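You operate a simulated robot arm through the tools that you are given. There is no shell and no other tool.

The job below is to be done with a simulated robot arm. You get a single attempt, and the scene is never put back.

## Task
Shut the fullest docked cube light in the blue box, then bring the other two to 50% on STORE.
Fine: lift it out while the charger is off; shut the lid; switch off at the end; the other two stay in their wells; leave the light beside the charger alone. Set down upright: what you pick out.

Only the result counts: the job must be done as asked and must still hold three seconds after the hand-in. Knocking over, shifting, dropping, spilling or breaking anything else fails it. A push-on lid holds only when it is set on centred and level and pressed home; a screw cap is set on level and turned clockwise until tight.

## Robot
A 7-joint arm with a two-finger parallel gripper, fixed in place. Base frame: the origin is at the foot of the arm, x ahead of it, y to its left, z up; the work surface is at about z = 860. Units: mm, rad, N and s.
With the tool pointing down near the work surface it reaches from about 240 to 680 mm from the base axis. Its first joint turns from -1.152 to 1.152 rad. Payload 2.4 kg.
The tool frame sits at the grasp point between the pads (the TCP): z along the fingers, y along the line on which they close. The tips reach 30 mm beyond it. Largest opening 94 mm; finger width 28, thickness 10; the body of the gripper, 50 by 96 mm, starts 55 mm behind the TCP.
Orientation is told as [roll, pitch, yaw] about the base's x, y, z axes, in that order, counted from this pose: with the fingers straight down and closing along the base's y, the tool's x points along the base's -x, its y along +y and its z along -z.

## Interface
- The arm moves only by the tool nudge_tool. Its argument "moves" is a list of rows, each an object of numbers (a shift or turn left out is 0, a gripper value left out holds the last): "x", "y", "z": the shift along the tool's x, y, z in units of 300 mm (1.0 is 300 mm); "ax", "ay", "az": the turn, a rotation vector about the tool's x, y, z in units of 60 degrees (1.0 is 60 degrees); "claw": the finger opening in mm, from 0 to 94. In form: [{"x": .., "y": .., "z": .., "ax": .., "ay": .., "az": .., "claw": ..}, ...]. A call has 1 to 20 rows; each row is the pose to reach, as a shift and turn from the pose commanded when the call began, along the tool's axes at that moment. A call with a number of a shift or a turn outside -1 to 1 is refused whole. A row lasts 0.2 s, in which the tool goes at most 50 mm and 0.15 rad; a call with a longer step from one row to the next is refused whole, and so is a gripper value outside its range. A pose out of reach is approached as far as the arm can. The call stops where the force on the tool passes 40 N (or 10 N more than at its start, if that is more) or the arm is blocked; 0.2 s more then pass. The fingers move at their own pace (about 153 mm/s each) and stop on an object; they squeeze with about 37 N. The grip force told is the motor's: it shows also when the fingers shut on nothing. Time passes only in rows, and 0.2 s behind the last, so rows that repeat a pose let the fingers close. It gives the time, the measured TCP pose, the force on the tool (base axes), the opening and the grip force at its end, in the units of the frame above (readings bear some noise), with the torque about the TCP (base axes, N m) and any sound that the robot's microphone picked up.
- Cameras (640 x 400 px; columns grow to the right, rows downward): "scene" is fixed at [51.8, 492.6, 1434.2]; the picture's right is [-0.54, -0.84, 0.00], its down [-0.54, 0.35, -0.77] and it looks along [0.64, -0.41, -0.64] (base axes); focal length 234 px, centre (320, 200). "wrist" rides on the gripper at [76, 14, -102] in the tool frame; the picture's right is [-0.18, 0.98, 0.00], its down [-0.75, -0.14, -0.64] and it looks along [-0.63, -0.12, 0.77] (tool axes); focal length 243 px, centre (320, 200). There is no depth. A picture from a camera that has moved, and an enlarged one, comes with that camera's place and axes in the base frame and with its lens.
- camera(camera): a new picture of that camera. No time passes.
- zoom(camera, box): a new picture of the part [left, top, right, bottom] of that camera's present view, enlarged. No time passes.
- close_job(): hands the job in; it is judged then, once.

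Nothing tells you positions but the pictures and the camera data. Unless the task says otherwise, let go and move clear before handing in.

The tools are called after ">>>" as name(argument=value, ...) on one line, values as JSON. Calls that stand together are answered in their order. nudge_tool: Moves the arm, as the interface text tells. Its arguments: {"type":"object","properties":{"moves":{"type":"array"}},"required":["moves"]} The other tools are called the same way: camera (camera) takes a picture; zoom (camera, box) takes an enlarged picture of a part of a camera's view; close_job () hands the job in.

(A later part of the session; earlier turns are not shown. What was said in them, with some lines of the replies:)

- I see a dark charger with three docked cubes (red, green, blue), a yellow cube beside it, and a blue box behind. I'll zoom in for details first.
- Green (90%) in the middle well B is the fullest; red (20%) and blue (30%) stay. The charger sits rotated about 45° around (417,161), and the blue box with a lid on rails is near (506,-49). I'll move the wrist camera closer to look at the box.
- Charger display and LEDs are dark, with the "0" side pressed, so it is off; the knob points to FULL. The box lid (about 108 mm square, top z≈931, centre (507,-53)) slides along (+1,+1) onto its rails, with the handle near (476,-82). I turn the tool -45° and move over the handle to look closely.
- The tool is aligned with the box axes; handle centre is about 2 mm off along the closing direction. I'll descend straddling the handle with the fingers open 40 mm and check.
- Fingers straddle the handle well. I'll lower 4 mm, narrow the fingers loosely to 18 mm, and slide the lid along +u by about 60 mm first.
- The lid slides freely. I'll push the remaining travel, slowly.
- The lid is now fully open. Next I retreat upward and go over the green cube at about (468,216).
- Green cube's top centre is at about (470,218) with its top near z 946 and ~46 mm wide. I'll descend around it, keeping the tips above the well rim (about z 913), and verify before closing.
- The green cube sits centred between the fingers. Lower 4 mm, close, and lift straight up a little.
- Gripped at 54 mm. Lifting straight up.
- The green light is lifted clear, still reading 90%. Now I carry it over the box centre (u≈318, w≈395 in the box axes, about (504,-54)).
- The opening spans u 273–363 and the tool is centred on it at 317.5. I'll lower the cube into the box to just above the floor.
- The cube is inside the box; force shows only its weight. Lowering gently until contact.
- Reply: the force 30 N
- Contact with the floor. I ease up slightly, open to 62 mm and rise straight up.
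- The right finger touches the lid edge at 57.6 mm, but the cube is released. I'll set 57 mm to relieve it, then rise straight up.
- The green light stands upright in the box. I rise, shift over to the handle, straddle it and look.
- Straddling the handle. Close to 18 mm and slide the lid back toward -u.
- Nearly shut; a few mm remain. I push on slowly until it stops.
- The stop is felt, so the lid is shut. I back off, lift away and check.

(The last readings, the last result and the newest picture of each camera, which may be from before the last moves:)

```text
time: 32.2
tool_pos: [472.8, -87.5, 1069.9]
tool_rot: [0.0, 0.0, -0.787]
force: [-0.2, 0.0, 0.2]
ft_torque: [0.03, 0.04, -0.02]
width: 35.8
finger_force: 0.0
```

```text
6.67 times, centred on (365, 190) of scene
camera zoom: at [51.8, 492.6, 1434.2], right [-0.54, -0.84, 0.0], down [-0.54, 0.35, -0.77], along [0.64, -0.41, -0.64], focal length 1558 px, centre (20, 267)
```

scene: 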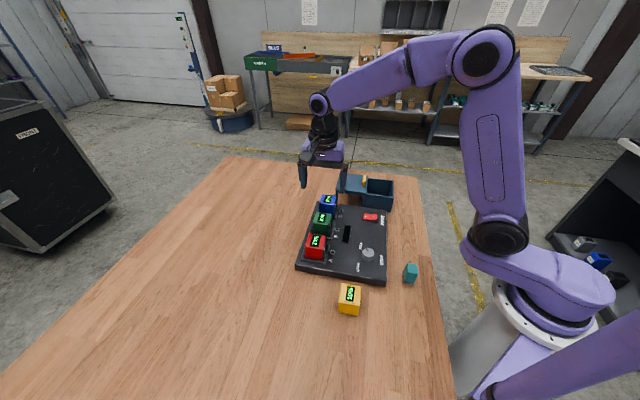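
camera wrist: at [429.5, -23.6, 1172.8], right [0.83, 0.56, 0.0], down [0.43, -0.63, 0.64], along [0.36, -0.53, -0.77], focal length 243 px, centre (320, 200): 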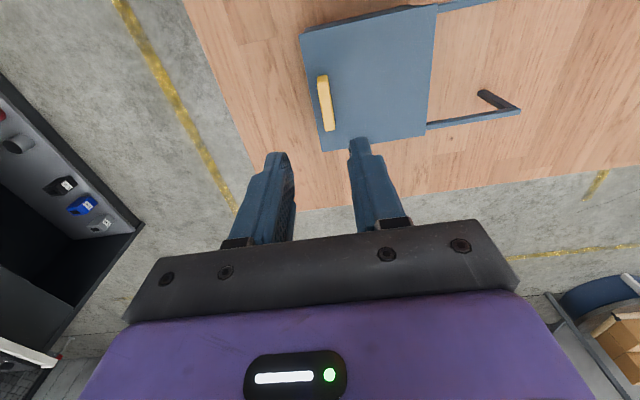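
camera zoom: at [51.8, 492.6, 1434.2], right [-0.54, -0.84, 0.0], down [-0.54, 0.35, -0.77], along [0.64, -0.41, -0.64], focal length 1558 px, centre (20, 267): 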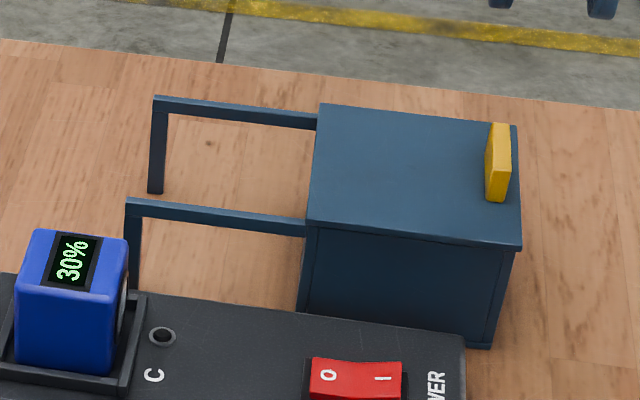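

The lid is shut and the box unmoved. Next the MODE knob at about (317,169); I fly over it to look closely.

>>> nudge_tool(moves=[{"x": 0.12, "y": 0.03, "claw": 60}, {"x": 0.24, "y": 0.06}, {"x": 0.36, "y": 0.09}, {"x": 0.48, "y": 0.12}, {"x": 0.6, "y": 0.15}, {"x": 0.72, "y": 0.18}, {"x": 0.85, "y": 0.21}, {"x": 0.972, "y": 0.237}, {"x": 0.972, "y": 0.237}, {"x": 0.972, "y": 0.237}])

>>> camera(camera="wrist")

>>> zoom(camera="wrist", box=[240, 20, 400, 140])

>>> zoom(camera="scene", box=[290, 190, 430, 320])

```text
time: 34.4
tool_pos: [316.5, 170.3, 1071.1]
tool_rot: [0.002, 0.0, -0.787]
force: [0.1, -0.1, -0.1]
ft_torque: [-0.02, 0.01, -0.02]
width: 60.0
finger_force: 0.1
```

```text
taken
camera wrist: at [272.6, 234.5, 1174.2], right [0.83, 0.56, 0.0], down [0.43, -0.63, 0.64], along [0.36, -0.53, -0.77], focal length 243 px, centre (320, 200)
```

wrist: 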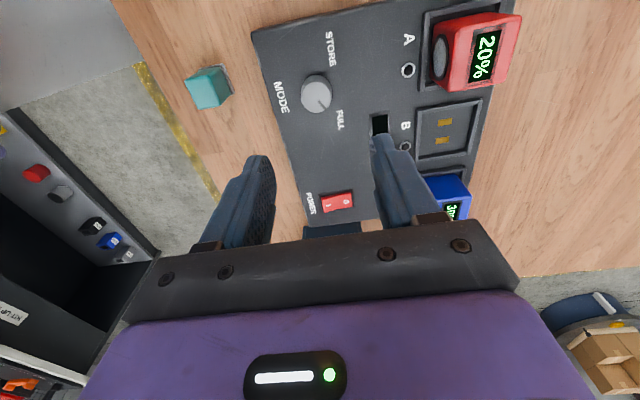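

```text
3.33 times, centred on (320, 80) of wrist
camera zoom: at [272.6, 234.5, 1174.2], right [0.83, 0.56, 0.0], down [0.43, -0.63, 0.64], along [0.36, -0.53, -0.77], focal length 809 px, centre (320, 600)
```

zoom: 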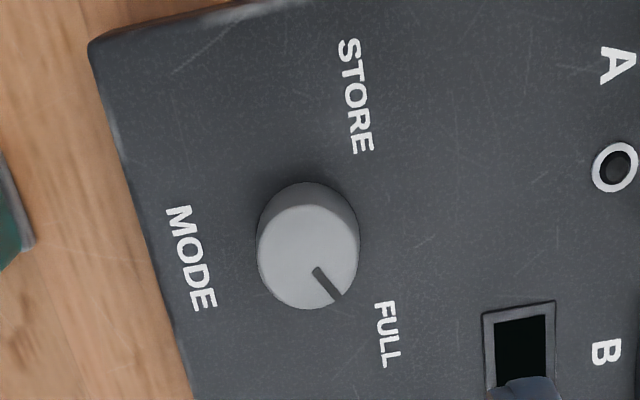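

```text
3.08 times, centred on (360, 255) of scene
camera zoom: at [51.8, 492.6, 1434.2], right [-0.54, -0.84, 0.0], down [-0.54, 0.35, -0.77], along [0.64, -0.41, -0.64], focal length 719 px, centre (197, 31)
```

zoom: 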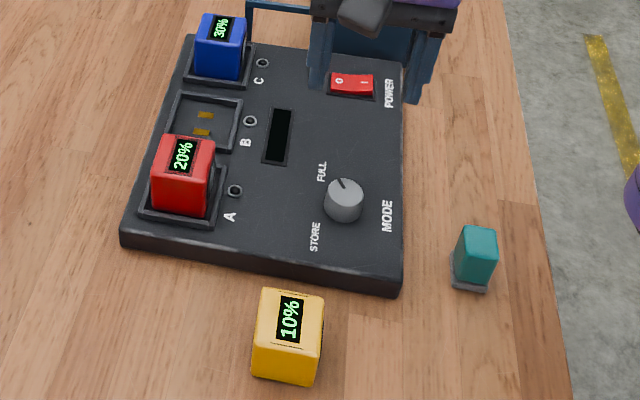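

The knob (≈30 mm, top z≈913) is at u≈341.7, w≈104.5; its marker points at FULL, and STORE lies about 120° counter-clockwise seen from above. I'll align at yaw -60°, descend around it with the tips a few mm above the panel.

>>> nudge_tool(moves=[{"x": -0.004, "y": -0.008, "z": 0.1, "az": 0.12}, {"x": -0.004, "y": -0.008, "z": 0.2, "az": 0.25}, {"x": -0.004, "y": -0.008, "z": 0.3, "az": 0.25}, {"x": -0.004, "y": -0.008, "z": 0.37, "az": 0.25}, {"x": -0.004, "y": -0.008, "z": 0.4, "az": 0.25}, {"x": -0.004, "y": -0.008, "z": 0.4, "az": 0.25}])

>>> camera(camera="wrist")

>>> zoom(camera="scene", box=[310, 170, 430, 290])

```text
time: 35.8
tool_pos: [314.6, 168.2, 950.8]
tool_rot: [0.0, 0.0, -1.048]
force: [0.4, 0.8, 0.3]
ft_torque: [0.0, -0.01, -0.04]
width: 60.0
finger_force: 0.1
```

```text
taken
camera wrist: at [289.9, 241.3, 1054.2], right [0.94, 0.33, 0.0], down [0.25, -0.72, 0.64], along [0.21, -0.61, -0.77], focal length 243 px, centre (320, 200)
```

wrist: 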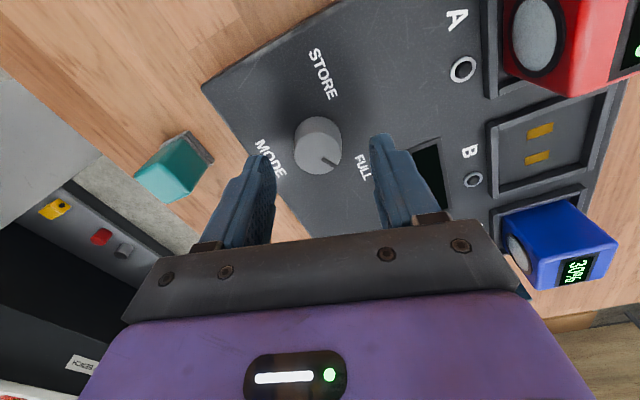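

```text
3.33 times, centred on (370, 230) of scene
camera zoom: at [51.8, 492.6, 1434.2], right [-0.54, -0.84, 0.0], down [-0.54, 0.35, -0.77], along [0.64, -0.41, -0.64], focal length 779 px, centre (153, 100)
```

zoom: 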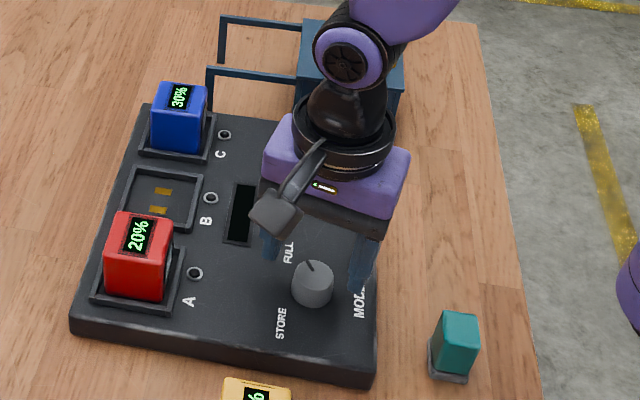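

Knob is nearly centred between the fingers. Descend to ~z 927 and close on it.

>>> nudge_tool(moves=[{"x": 0.005, "z": 0.04}, {"x": 0.005, "z": 0.078}, {"x": 0.005, "z": 0.078, "claw": 20}, {"x": 0.005, "z": 0.078, "claw": 20}, {"x": 0.005, "z": 0.078, "claw": 20}, {"x": 0.005, "z": 0.078, "claw": 20}])

>>> camera(camera="wrist")

```text
time: 37.2
tool_pos: [314.0, 168.3, 927.7]
tool_rot: [-0.005, 0.0, -1.047]
force: [-12.8, -6.5, 6.8]
ft_torque: [-0.25, 0.41, -0.01]
width: 32.2
finger_force: 45.4
```

```text
taken
camera wrist: at [288.4, 241.2, 1030.9], right [0.94, 0.33, 0.0], down [0.26, -0.72, 0.64], along [0.21, -0.61, -0.77], focal length 243 px, centre (320, 200)
```

wrist: 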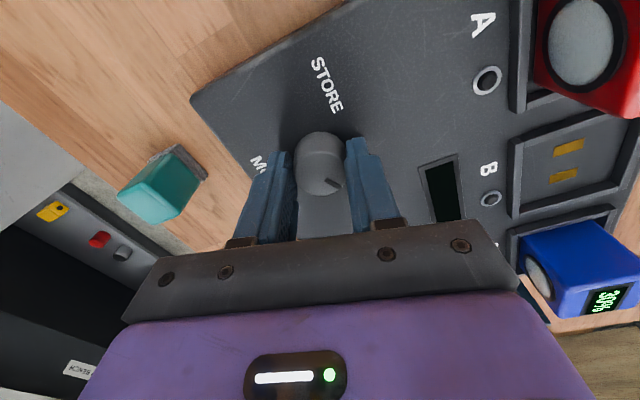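

Gripped at 32 mm with a slight sideways load; I shift ~1.2 mm to relieve it.

>>> nudge_tool(moves=[{"y": -0.004}, {"y": -0.004}])

```text
time: 37.8
tool_pos: [313.3, 167.8, 928.7]
tool_rot: [-0.002, 0.001, -1.047]
force: [-10.8, -5.1, -1.9]
ft_torque: [-0.09, 0.47, 0.03]
width: 32.7
finger_force: 44.7
```

>>> nudge_tool(moves=[{"y": -0.008}, {"y": -0.012}, {"y": -0.012}])

```text
time: 38.6
tool_pos: [313.4, 168.7, 927.8]
tool_rot: [0.007, -0.003, -1.046]
force: [2.8, 4.9, 12.3]
ft_torque: [0.22, -0.06, 0.02]
width: 32.9
finger_force: 45.1
```

Load is nearly balanced. Now turn 60° counter-clockwise (yaw -60° → 0°).

>>> nudge_tool(moves=[{"y": 0.003, "z": -0.003}, {"y": 0.003, "z": -0.003, "az": -0.1}, {"y": 0.003, "z": -0.003, "az": -0.2}, {"y": 0.003, "z": -0.003, "az": -0.3}, {"y": 0.003, "z": -0.003, "az": -0.4}, {"y": 0.003, "z": -0.003, "az": -0.5}, {"y": 0.003, "z": -0.003, "az": -0.6}, {"y": 0.003, "z": -0.003, "az": -0.7}, {"y": 0.003, "z": -0.003, "az": -0.8}, {"y": 0.003, "z": -0.003, "az": -0.9}, {"y": 0.003, "z": -0.003, "az": -1.0}])

>>> camera(camera="wrist")

>>> zoom(camera="scene", box=[310, 190, 430, 290])

```text
time: 41.0
tool_pos: [312.6, 165.4, 929.1]
tool_rot: [0.0, -0.002, 0.0]
force: [14.1, -20.7, 5.9]
ft_torque: [-0.6, -1.42, -0.07]
width: 32.8
finger_force: 44.7
```

```text
taken
camera wrist: at [236.4, 180.3, 1031.1], right [0.18, 0.98, 0.0], down [0.75, -0.14, 0.64], along [0.63, -0.12, -0.77], focal length 243 px, centre (320, 200)
```

wrist: 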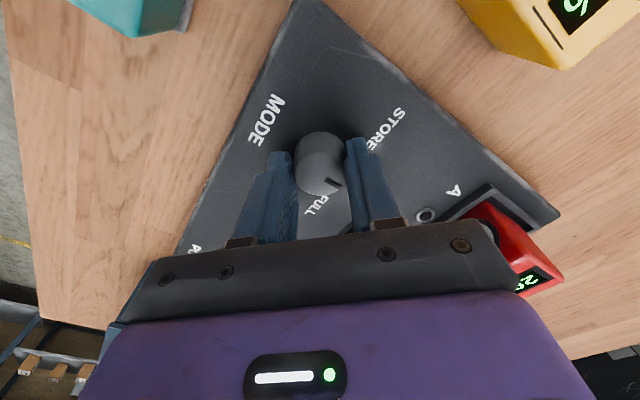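

```text
4.00 times, centred on (370, 240) of scene
camera zoom: at [52.1, 492.0, 1434.4], right [-0.54, -0.84, 0.0], down [-0.54, 0.35, -0.77], along [0.64, -0.41, -0.64], focal length 935 px, centre (120, 40)
```

zoom: 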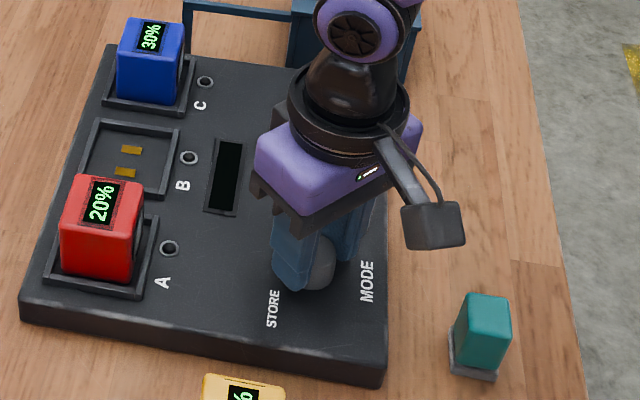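

The knob turned with the gripper (marker still at the same place relative to the fingers). I relieve the side load, then check before turning on.

>>> nudge_tool(moves=[{"x": -0.005, "y": -0.006}, {"x": -0.009, "y": -0.012}, {"x": -0.009, "y": -0.012}])

```text
time: 41.8
tool_pos: [313.5, 165.3, 928.8]
tool_rot: [-0.002, 0.003, 0.005]
force: [-13.6, 24.3, -19.7]
ft_torque: [0.66, 0.1, 0.03]
width: 33.0
finger_force: 45.2
```

>>> nudge_tool(moves=[{"x": 0.0045, "y": 0.006}, {"x": 0.0045, "y": 0.006}])

```text
time: 42.4
tool_pos: [312.5, 166.2, 927.9]
tool_rot: [-0.002, 0.003, -0.001]
force: [-13.3, 21.0, -4.0]
ft_torque: [0.51, 1.51, 0.05]
width: 32.7
finger_force: 45.2
```

>>> nudge_tool(moves=[{"x": 0.003, "y": 0.004}, {"x": 0.003, "y": 0.004}])

```text
time: 43.0
tool_pos: [312.8, 166.8, 929.1]
tool_rot: [-0.001, 0.0, -0.003]
force: [-7.3, 7.4, -21.1]
ft_torque: [0.19, 0.5, -0.01]
width: 32.9
finger_force: 45.2
```

I'll open the fingers to release the built-up stress and re-centre on the knob.

>>> nudge_tool(moves=[{"claw": 50}, {"claw": 50}, {"claw": 50, "z": -0.1}, {"claw": 50, "z": -0.1}])

>>> camera(camera="wrist")

>>> zoom(camera="wrist", box=[260, 90, 400, 200])

>>> zoom(camera="scene", box=[310, 190, 430, 290])

```text
time: 44.0
tool_pos: [312.9, 165.1, 959.1]
tool_rot: [0.001, 0.001, -0.001]
force: [0.3, 0.3, 0.5]
ft_torque: [0.04, -0.01, -0.01]
width: 50.0
finger_force: 0.0
```

```text
taken
camera wrist: at [237.0, 179.7, 1061.7], right [0.18, 0.98, 0.0], down [0.75, -0.14, 0.64], along [0.63, -0.12, -0.77], focal length 243 px, centre (320, 200)
```

wrist: 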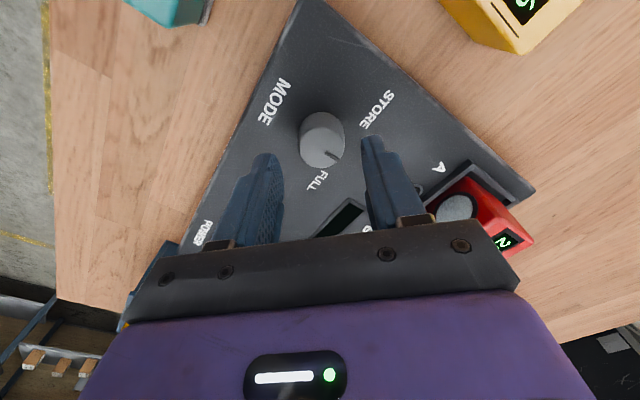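

```text
3.64 times, centred on (330, 145) of wrist
camera zoom: at [237.0, 179.7, 1061.7], right [0.18, 0.98, 0.0], down [0.75, -0.14, 0.64], along [0.63, -0.12, -0.77], focal length 882 px, centre (284, 400)
```

zoom: 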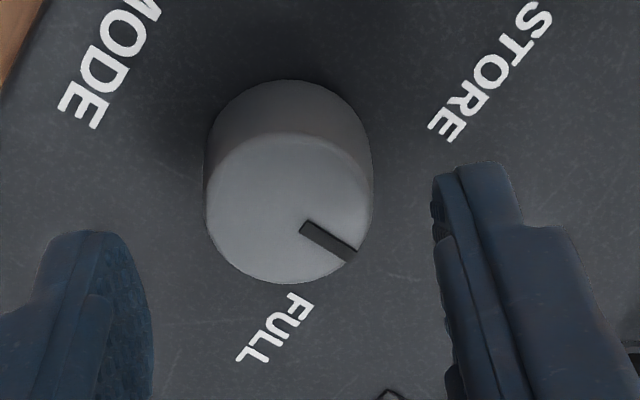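

```text
4.00 times, centred on (370, 240) of scene
camera zoom: at [51.8, 492.6, 1434.2], right [-0.54, -0.84, 0.0], down [-0.54, 0.35, -0.77], along [0.64, -0.41, -0.64], focal length 935 px, centre (120, 40)
```

zoom: 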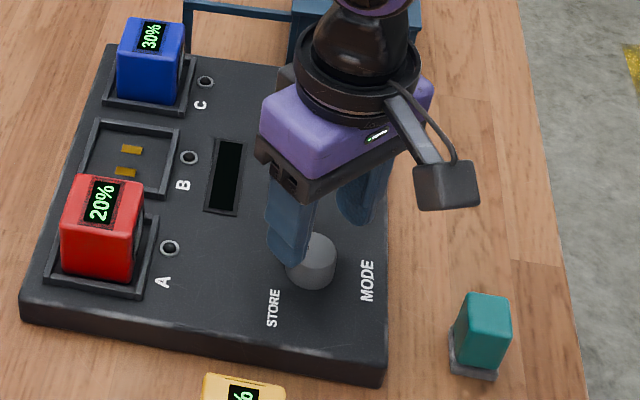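

The marker now points exactly midway between FULL and STORE (≈46°); another ~60° is needed. The knob centre is at (313.5,166), within 1 mm of the tool; I re-grip.

>>> nudge_tool(moves=[{"x": -0.001, "y": 0.003, "z": 0.05}, {"x": -0.001, "y": 0.003, "z": 0.103}, {"x": -0.001, "y": 0.003, "z": 0.103, "claw": 24}, {"x": -0.001, "y": 0.003, "z": 0.103, "claw": 24}, {"x": -0.001, "y": 0.003, "z": 0.103, "claw": 24}])

```text
time: 45.2
tool_pos: [311.6, 166.0, 927.0]
tool_rot: [0.0, 0.0, 0.0]
force: [-4.2, -5.9, 18.3]
ft_torque: [-0.17, 0.29, 0.02]
width: 32.7
finger_force: 44.5
```

>>> nudge_tool(moves=[{"z": -0.004, "y": -0.001}, {"z": -0.004, "y": -0.001, "az": -0.1}, {"z": -0.004, "y": -0.001, "az": -0.2}, {"z": -0.004, "y": -0.001, "az": -0.3}, {"z": -0.004, "y": -0.001, "az": -0.4}, {"z": -0.004, "y": -0.001, "az": -0.5}, {"z": -0.004, "y": -0.001, "az": -0.6}, {"z": -0.004, "y": -0.001, "az": -0.7}, {"z": -0.004, "y": -0.001, "az": -0.8}, {"z": -0.004, "y": -0.001, "az": -0.9}, {"z": -0.004, "y": -0.001, "az": -1.0}])

>>> camera(camera="wrist")

>>> zoom(camera="scene", box=[310, 190, 430, 290])

```text
time: 47.0
tool_pos: [312.3, 165.5, 929.8]
tool_rot: [0.0, 0.003, 0.685]
force: [2.6, -5.7, 1.4]
ft_torque: [-0.2, -0.21, -0.03]
width: 32.5
finger_force: 44.6
stopped in row 8: the force on the tool passed its limit at 41 N (the readings are from after the stop); the commanded pose is now the measured one
```

```text
taken
camera wrist: at [244.9, 127.6, 1032.3], right [-0.48, 0.88, 0.0], down [0.68, 0.37, 0.64], along [0.56, 0.3, -0.77], focal length 243 px, centre (320, 200)
```

wrist: 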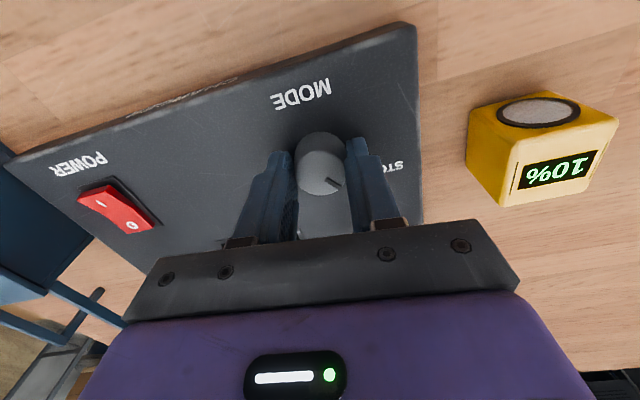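

```text
4.00 times, centred on (370, 240) of scene
camera zoom: at [51.9, 492.5, 1434.2], right [-0.54, -0.84, 0.0], down [-0.54, 0.35, -0.77], along [0.64, -0.41, -0.64], focal length 935 px, centre (120, 40)
```

zoom: 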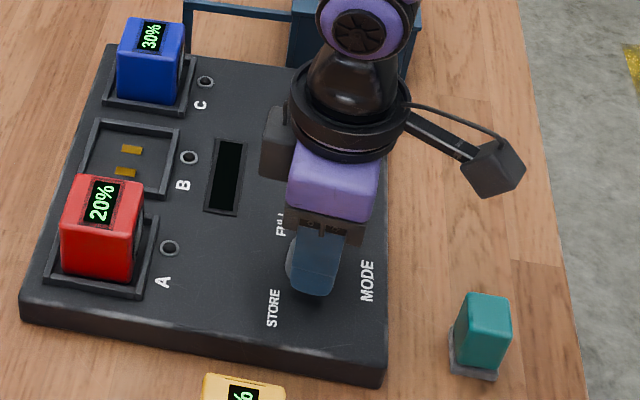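

The side force stopped it at 39° and is relaxed again. I continue the remaining ~22°.

>>> nudge_tool(moves=[{"az": -0.08}, {"az": -0.16}, {"az": -0.24}, {"az": -0.32}, {"az": -0.37}, {"az": -0.37}])

>>> camera(camera="wrist")

```text
time: 48.4
tool_pos: [314.1, 164.5, 929.3]
tool_rot: [0.001, 0.005, 1.069]
force: [23.0, -27.8, 2.9]
ft_torque: [-1.17, -0.54, -0.06]
width: 32.4
finger_force: 45.4
```

```text
taken
camera wrist: at [264.6, 104.0, 1032.2], right [-0.77, 0.63, 0.0], down [0.49, 0.59, 0.64], along [0.4, 0.49, -0.77], focal length 243 px, centre (320, 200)
```

wrist: 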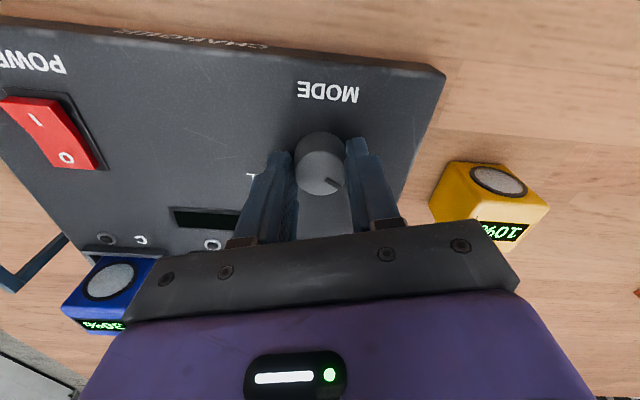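

Turned 61°. Open, rise and check the marker and that the charger did not shift.

>>> nudge_tool(moves=[{"claw": 52}, {"claw": 52}, {"claw": 52, "z": -0.1}, {"claw": 52, "z": -0.22}, {"claw": 52, "z": -0.35}, {"claw": 52, "z": -0.35}])

>>> camera(camera="wrist")

>>> zoom(camera="wrist", box=[240, 30, 400, 150])

>>> zoom(camera="scene", box=[290, 190, 430, 320])

```text
time: 49.8
tool_pos: [311.9, 165.3, 1033.7]
tool_rot: [0.001, 0.004, 1.072]
force: [-0.3, -0.3, -0.1]
ft_torque: [-0.01, -0.01, 0.0]
width: 52.2
finger_force: 0.0
```

```text
taken
camera wrist: at [263.3, 105.3, 1137.0], right [-0.77, 0.63, 0.0], down [0.49, 0.6, 0.64], along [0.4, 0.49, -0.77], focal length 243 px, centre (320, 200)
```

wrist: 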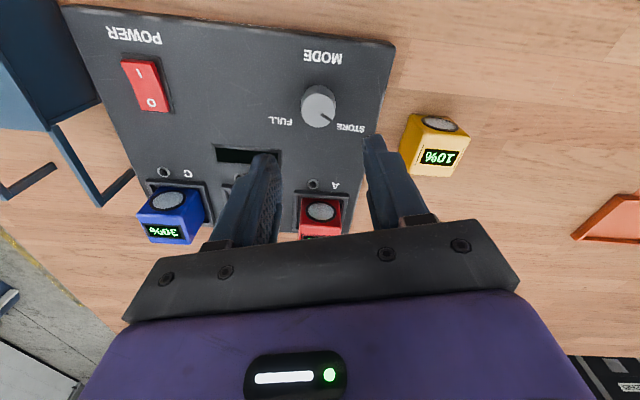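

```text
3.33 times, centred on (320, 90) of wrist
camera zoom: at [263.3, 105.3, 1137.0], right [-0.77, 0.63, 0.0], down [0.49, 0.6, 0.64], along [0.4, 0.49, -0.77], focal length 809 px, centre (320, 567)
```

zoom: 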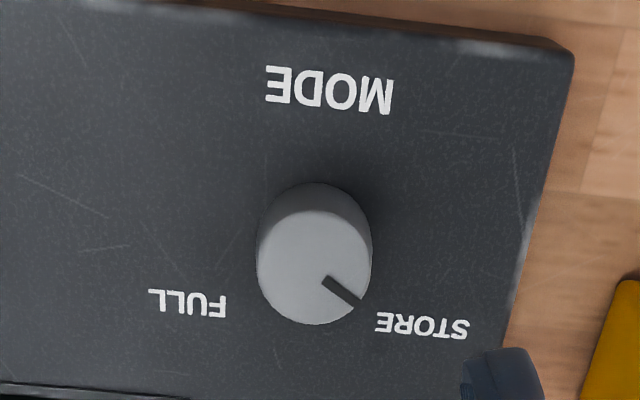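

```text
3.08 times, centred on (360, 255) of scene
camera zoom: at [51.8, 492.6, 1434.2], right [-0.54, -0.84, 0.0], down [-0.54, 0.35, -0.77], along [0.64, -0.41, -0.64], focal length 719 px, centre (197, 31)
```

zoom: 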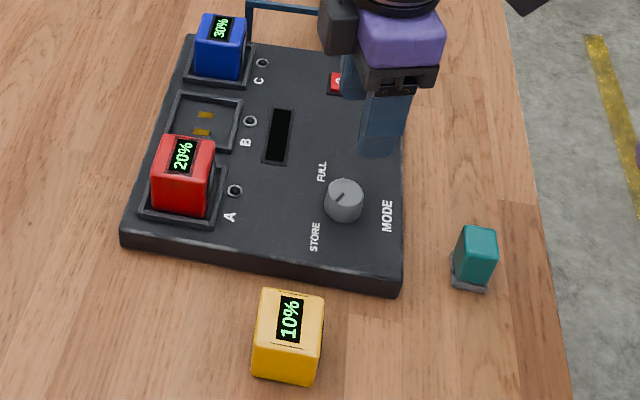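

The marker now points at STORE (≈105°) and the charger is unmoved. Next I close the fingers and go over the "I" side of the power rocker (≈(417,43)), turning back to yaw -45° in two steps.

>>> nudge_tool(moves=[{"x": 0.024, "y": -0.063, "az": 0.125, "claw": 0}, {"x": 0.048, "y": -0.126, "az": 0.25}, {"x": 0.072, "y": -0.189, "az": 0.375}, {"x": 0.096, "y": -0.252, "az": 0.5}, {"x": 0.12, "y": -0.315, "az": 0.625}, {"x": 0.144, "y": -0.378, "az": 0.75}, {"x": 0.168, "y": -0.441, "az": 0.875}, {"x": 0.191, "y": -0.502, "az": 1.0}, {"x": 0.191, "y": -0.502, "az": 1.0}])

>>> nudge_tool(moves=[{"az": 0.13}, {"az": 0.26}, {"az": 0.39}, {"az": 0.52}, {"az": 0.65}, {"az": 0.774}, {"az": 0.774}])

>>> camera(camera="wrist")

>>> zoom(camera="wrist", box=[220, 40, 420, 190])

>>> camera(camera="scene")

```text
time: 51.8
tool_pos: [418.3, 40.6, 1033.3]
tool_rot: [-0.002, 0.005, 0.023]
force: [-0.9, 0.4, 0.6]
ft_torque: [0.0, -0.01, 0.01]
width: 0.0
finger_force: 33.0
```

```text
time: 53.4
tool_pos: [417.6, 42.4, 1034.0]
tool_rot: [-0.003, 0.002, -0.789]
force: [-0.3, -0.2, 0.2]
ft_torque: [0.02, 0.0, 0.0]
width: 0.0
finger_force: 32.5
```

```text
taken
camera wrist: at [374.6, 106.2, 1136.8], right [0.83, 0.56, 0.0], down [0.43, -0.63, 0.64], along [0.36, -0.53, -0.77], focal length 243 px, centre (320, 200)
```

wrist: 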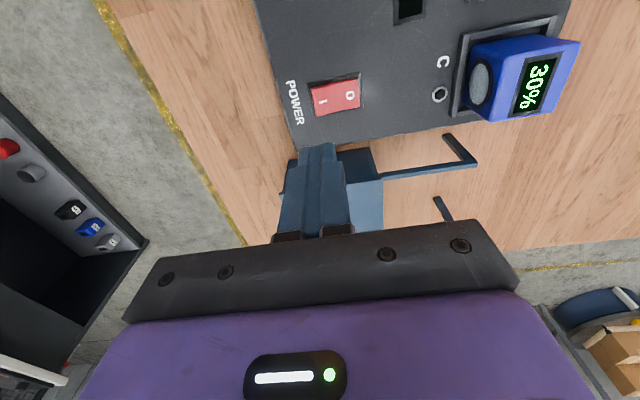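

```text
2.67 times, centred on (320, 115) of wrist
camera zoom: at [374.6, 106.2, 1136.8], right [0.83, 0.56, 0.0], down [0.43, -0.63, 0.64], along [0.36, -0.53, -0.77], focal length 647 px, centre (320, 427)
```

zoom: 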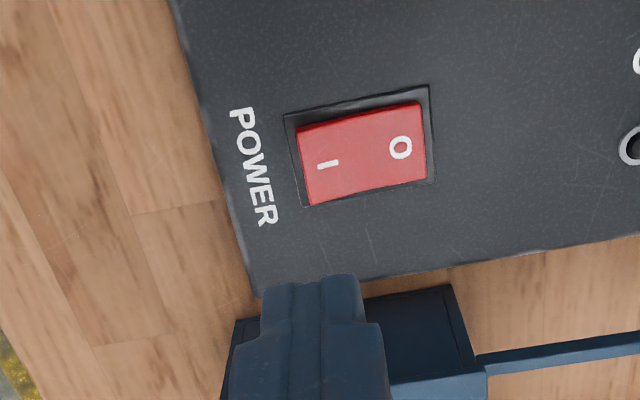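

```text
taken
```

scene: 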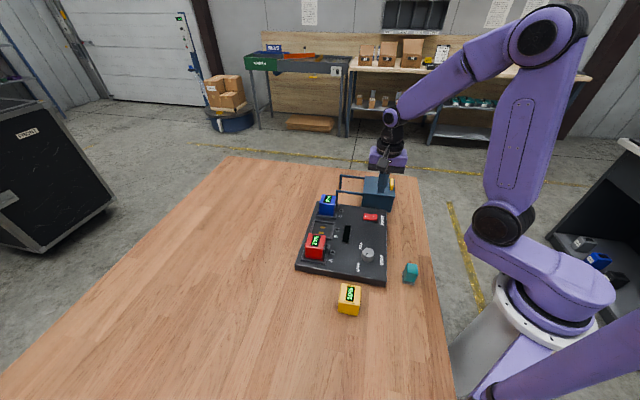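

The "I" end spans u 320–342. I shift 4 mm, and lower the closed fingertips to just above the rocker.

>>> nudge_tool(moves=[{"x": 0.002, "y": 0.013, "z": 0.12}, {"x": 0.002, "y": 0.013, "z": 0.24}, {"x": 0.002, "y": 0.013, "z": 0.3}, {"x": 0.002, "y": 0.013, "z": 0.323}, {"x": 0.002, "y": 0.013, "z": 0.323}])

>>> camera(camera="wrist")

>>> zoom(camera="scene", box=[330, 170, 410, 240])

```text
time: 54.6
tool_pos: [419.3, 45.5, 936.2]
tool_rot: [-0.004, 0.0, -0.787]
force: [0.0, 0.6, -0.4]
ft_torque: [-0.01, -0.03, 0.0]
width: 0.2
finger_force: 33.3
```

```text
taken
camera wrist: at [375.2, 109.9, 1039.6], right [0.83, 0.56, 0.0], down [0.43, -0.63, 0.64], along [0.36, -0.53, -0.77], focal length 243 px, centre (320, 200)
```

wrist: 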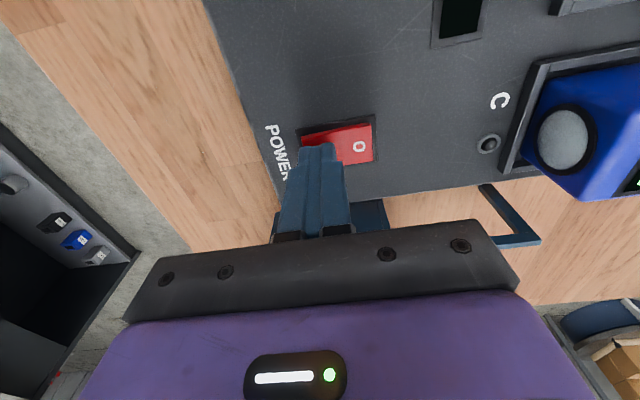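

```text
5.71 times, centred on (370, 205) of scene
camera zoom: at [51.8, 492.6, 1434.2], right [-0.54, -0.84, 0.0], down [-0.54, 0.35, -0.77], along [0.64, -0.41, -0.64], focal length 1335 px, centre (34, 171)
```

zoom: 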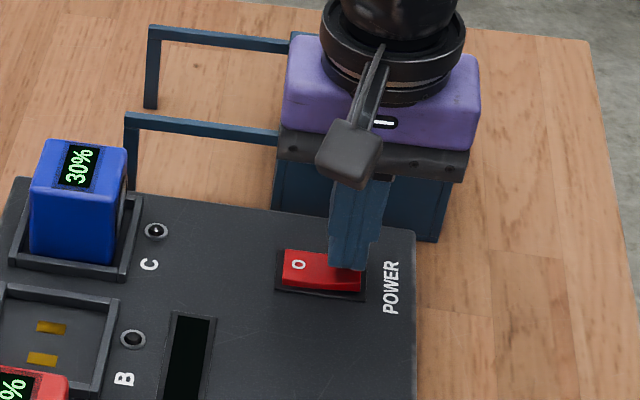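

The fingertips are right over the "I" half. Pressing down in small steps.

>>> nudge_tool(moves=[{"z": 0.005}, {"z": 0.01}, {"z": 0.015}, {"z": 0.02}, {"z": 0.02}])

>>> zoom(camera="scene", box=[290, 180, 410, 270])

```text
time: 55.8
tool_pos: [419.1, 45.2, 930.9]
tool_rot: [-0.002, 0.002, -0.786]
force: [-0.1, -0.2, 1.5]
ft_torque: [-0.03, 0.02, -0.06]
width: 0.1
finger_force: 33.4
```

```text
4.44 times, centred on (350, 225) of scene
camera zoom: at [51.8, 492.6, 1434.2], right [-0.54, -0.84, 0.0], down [-0.54, 0.35, -0.77], along [0.64, -0.41, -0.64], focal length 1038 px, centre (187, 89)
```

zoom: 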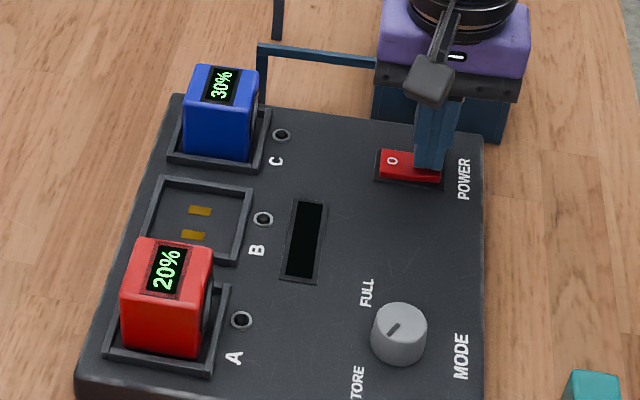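

>>> nudge_tool(moves=[{"z": 0.004}, {"z": 0.008}, {"z": 0.008}])

>>> zoom(camera="scene", box=[290, 180, 410, 270])

```text
time: 56.6
tool_pos: [420.3, 44.8, 930.0]
tool_rot: [-0.004, 0.0, -0.788]
force: [1.5, -2.5, 1.8]
ft_torque: [-0.02, 0.01, -0.01]
width: 0.0
finger_force: 33.3
```

```text
4.44 times, centred on (350, 225) of scene
camera zoom: at [51.8, 492.6, 1434.2], right [-0.54, -0.84, 0.0], down [-0.54, 0.35, -0.77], along [0.64, -0.41, -0.64], focal length 1038 px, centre (187, 89)
```

zoom: 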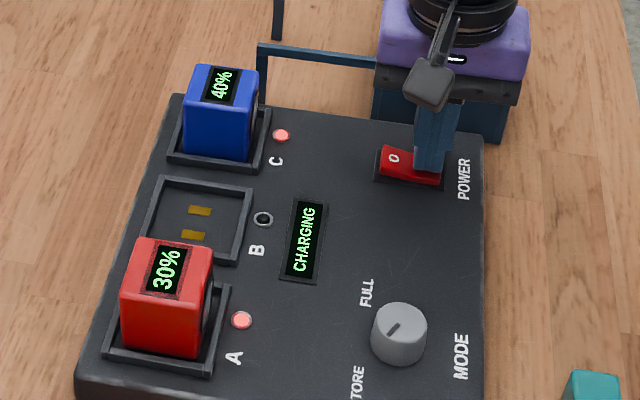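

The charger is on and CHARGING (blue 40%, red 30%). I lift off and move above the "0" side while it charges on STORE.

>>> nudge_tool(moves=[{"z": -0.04}, {"z": -0.04, "y": 0.083}])

>>> zoom(camera="scene", box=[290, 180, 410, 270])

```text
time: 57.2
tool_pos: [435.9, 61.7, 940.5]
tool_rot: [-0.005, 0.001, -0.788]
force: [-0.4, -0.4, 1.3]
ft_torque: [0.0, 0.01, 0.02]
width: 0.0
finger_force: 33.0
```

```text
4.44 times, centred on (350, 225) of scene
camera zoom: at [51.8, 492.6, 1434.2], right [-0.54, -0.84, 0.0], down [-0.54, 0.35, -0.77], along [0.64, -0.41, -0.64], focal length 1038 px, centre (187, 89)
```

zoom: 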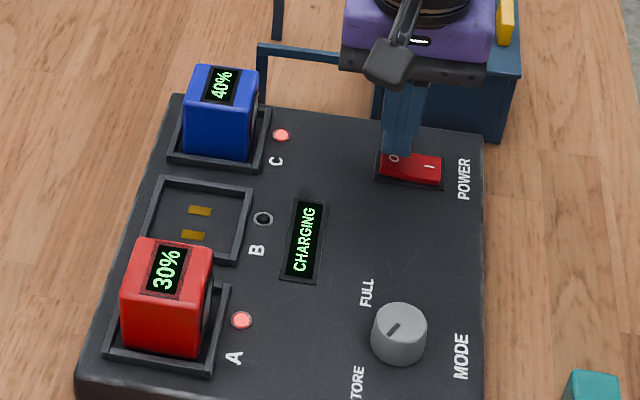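

Still 40/30%. I wait in short steps and watch.

>>> nudge_tool(moves=[{"z": 0}, {"z": 0}, {"z": 0}])

>>> zoom(camera="scene", box=[290, 180, 410, 270])

```text
time: 58.0
tool_pos: [436.9, 61.4, 940.8]
tool_rot: [-0.004, 0.001, -0.786]
force: [-0.1, 0.8, 0.0]
ft_torque: [0.01, 0.01, 0.04]
width: 0.0
finger_force: 32.7
```

```text
4.44 times, centred on (350, 225) of scene
camera zoom: at [51.8, 492.6, 1434.2], right [-0.54, -0.84, 0.0], down [-0.54, 0.35, -0.77], along [0.64, -0.41, -0.64], focal length 1038 px, centre (187, 89)
```

zoom: 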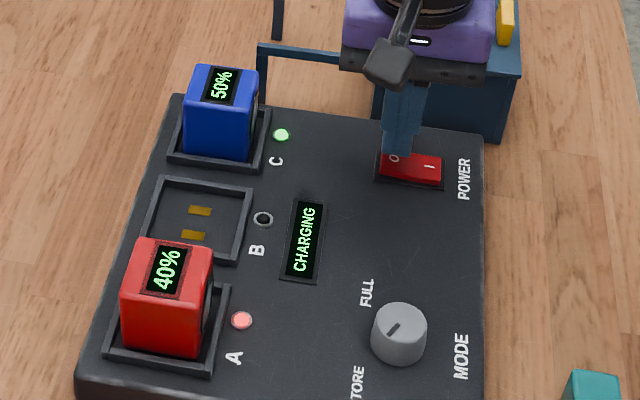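

Blue reached 50% with a green LED; red is at 40%. Wait a little more.

>>> nudge_tool(moves=[{"z": 0}, {"z": 0}, {"z": 0}, {"z": 0}])

>>> zoom(camera="scene", box=[290, 180, 410, 270])

```text
time: 59.0
tool_pos: [436.4, 62.9, 940.1]
tool_rot: [-0.004, 0.0, -0.788]
force: [-0.5, -0.3, -0.2]
ft_torque: [-0.02, 0.0, 0.04]
width: 0.0
finger_force: 32.4
```

```text
4.44 times, centred on (350, 225) of scene
camera zoom: at [51.8, 492.6, 1434.2], right [-0.54, -0.84, 0.0], down [-0.54, 0.35, -0.77], along [0.64, -0.41, -0.64], focal length 1038 px, centre (187, 89)
```

zoom: 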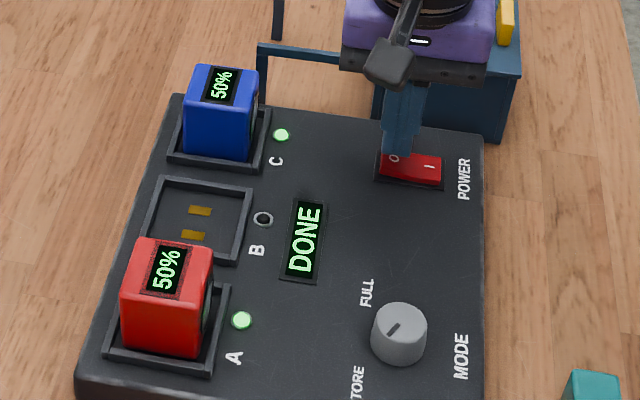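

Both read 50% and the display says DONE. Now press the "0" side to switch off.

>>> nudge_tool(moves=[{"z": 0.01, "y": 0.003}, {"z": 0.02, "y": 0.003}, {"z": 0.026, "y": 0.003}, {"z": 0.031, "y": 0.003}, {"z": 0.036, "y": 0.003}, {"z": 0.036, "y": 0.003}])

>>> zoom(camera="scene", box=[290, 180, 410, 270])

```text
time: 60.4
tool_pos: [436.3, 64.5, 930.8]
tool_rot: [-0.005, 0.001, -0.787]
force: [0.9, 0.6, 0.7]
ft_torque: [0.03, 0.0, 0.01]
width: 0.0
finger_force: 32.8
```

```text
4.44 times, centred on (350, 225) of scene
camera zoom: at [51.8, 492.7, 1434.2], right [-0.54, -0.84, 0.0], down [-0.54, 0.35, -0.77], along [0.64, -0.41, -0.64], focal length 1038 px, centre (187, 89)
```

zoom: 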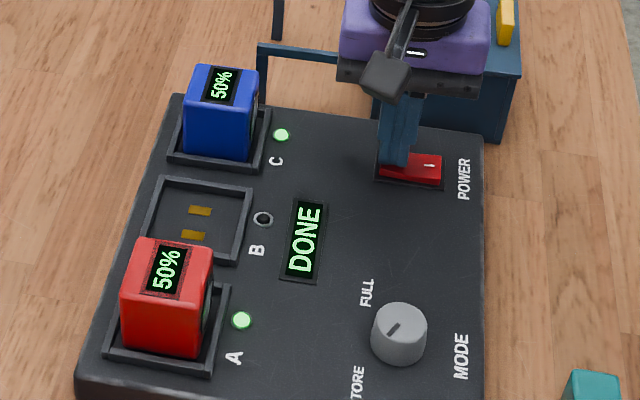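

>>> nudge_tool(moves=[{"z": 0.004}, {"z": 0.009}, {"z": 0.009}])

>>> zoom(camera="scene", box=[290, 180, 410, 270])

```text
time: 61.2
tool_pos: [437.4, 64.1, 927.6]
tool_rot: [-0.001, -0.001, -0.787]
force: [-4.5, -3.2, 36.0]
ft_torque: [-0.34, 0.43, 0.0]
width: 0.0
finger_force: 32.9
```

```text
4.44 times, centred on (350, 225) of scene
camera zoom: at [51.2, 492.5, 1434.3], right [-0.54, -0.84, 0.0], down [-0.54, 0.35, -0.77], along [0.64, -0.41, -0.64], focal length 1038 px, centre (187, 89)
```

zoom: 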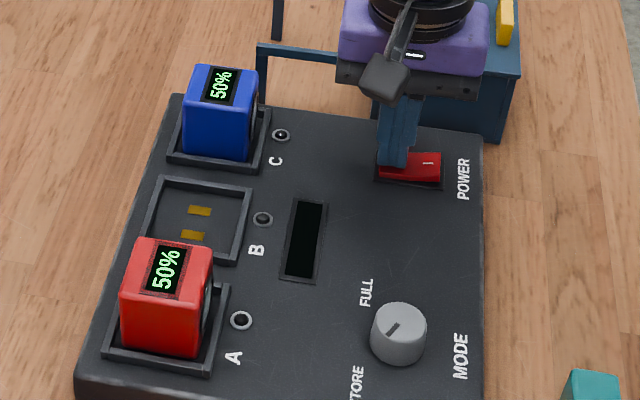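

The charger is off, display dark, both cubes at 50%. I lift straight up and clear, then inspect everything.

>>> nudge_tool(moves=[{"z": -0.03}, {"z": -0.15}, {"z": -0.3}, {"z": -0.45}, {"z": -0.6}, {"z": -0.6}])

>>> camera(camera="scene")

>>> camera(camera="wrist")

>>> zoom(camera="scene", box=[290, 160, 430, 320])

>>> zoom(camera="scene", box=[320, 160, 410, 240])

```text
time: 62.6
tool_pos: [435.8, 64.3, 1108.4]
tool_rot: [-0.005, 0.001, -0.787]
force: [-0.1, -0.3, 0.2]
ft_torque: [0.0, 0.0, -0.02]
width: 0.0
finger_force: 33.2
```

```text
taken
```

scene: 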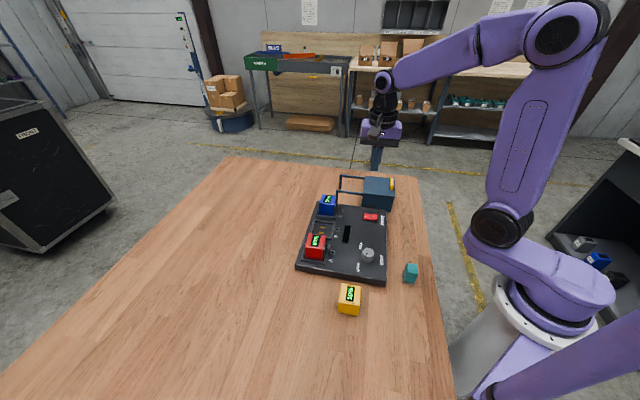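

```text
taken
camera wrist: at [393.6, 129.5, 1211.8], right [0.83, 0.56, 0.0], down [0.43, -0.63, 0.64], along [0.36, -0.53, -0.77], focal length 243 px, centre (320, 200)
```

wrist: 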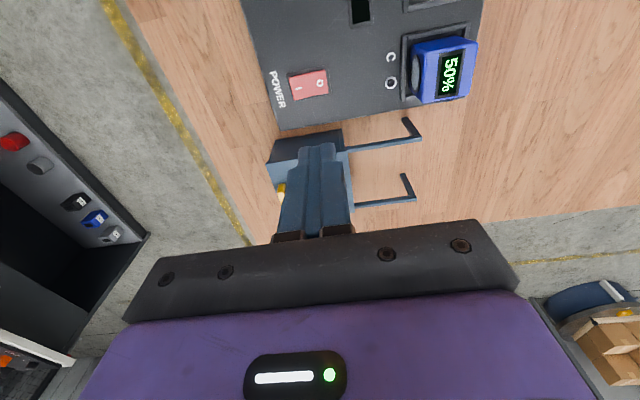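

```text
2.50 times, centred on (360, 240) of scene
camera zoom: at [51.8, 492.6, 1434.2], right [-0.54, -0.84, 0.0], down [-0.54, 0.35, -0.77], along [0.64, -0.41, -0.64], focal length 584 px, centre (220, 100)
```

zoom: 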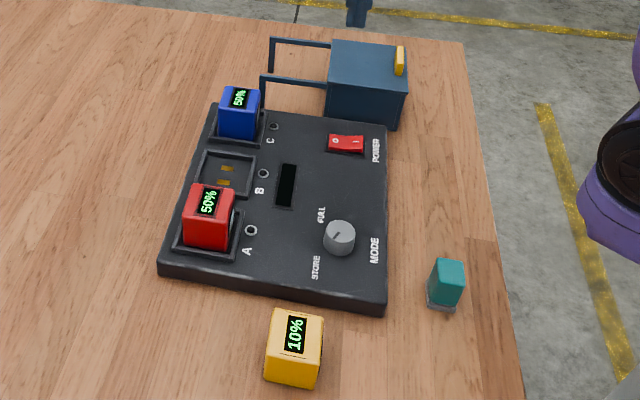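

```text
5.00 times, centred on (365, 200) of scene
camera zoom: at [51.8, 492.6, 1434.2], right [-0.54, -0.84, 0.0], down [-0.54, 0.35, -0.77], along [0.64, -0.41, -0.64], focal length 1168 px, centre (95, 200)
```

zoom: 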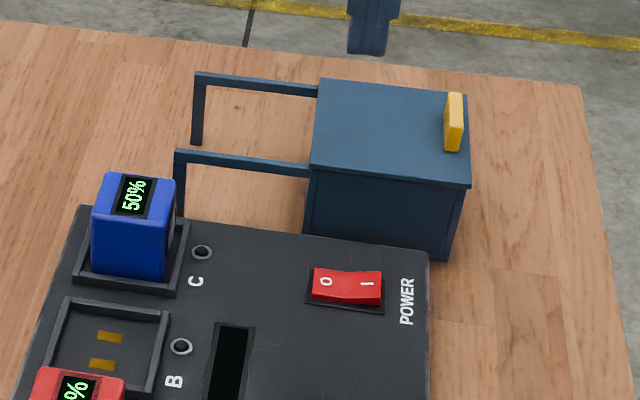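

Red and blue sit in their wells at 50%, the charger is off with the knob on STORE, the lid is fully shut over the green light, and the yellow light and the rest are where they were. The arm is clear, so I hand in.

>>> close_job()

```text
The job is handed in.
```

The job is handed in. The final pictures showed everything as you asked:

- **Green light (90%, the fullest):** I lifted it out with the charger off and set it down upright in the blue box. The lid is slid shut to its stop.
- **Red and blue lights:** both stayed in their wells and read 50%. They were charged with the knob on STORE until the display said DONE.
- **Charger:** switched off, with the display and LEDs dark. The knob is still on STORE.
- **Everything else:** the yellow light beside the charger still reads 10%. It, the teal object and the box look unmoved.

While I was turning the knob, the side force briefly passed the 40 N limit and stopped that move. I let the load off and finished the turn. The charger had not shifted afterwards.
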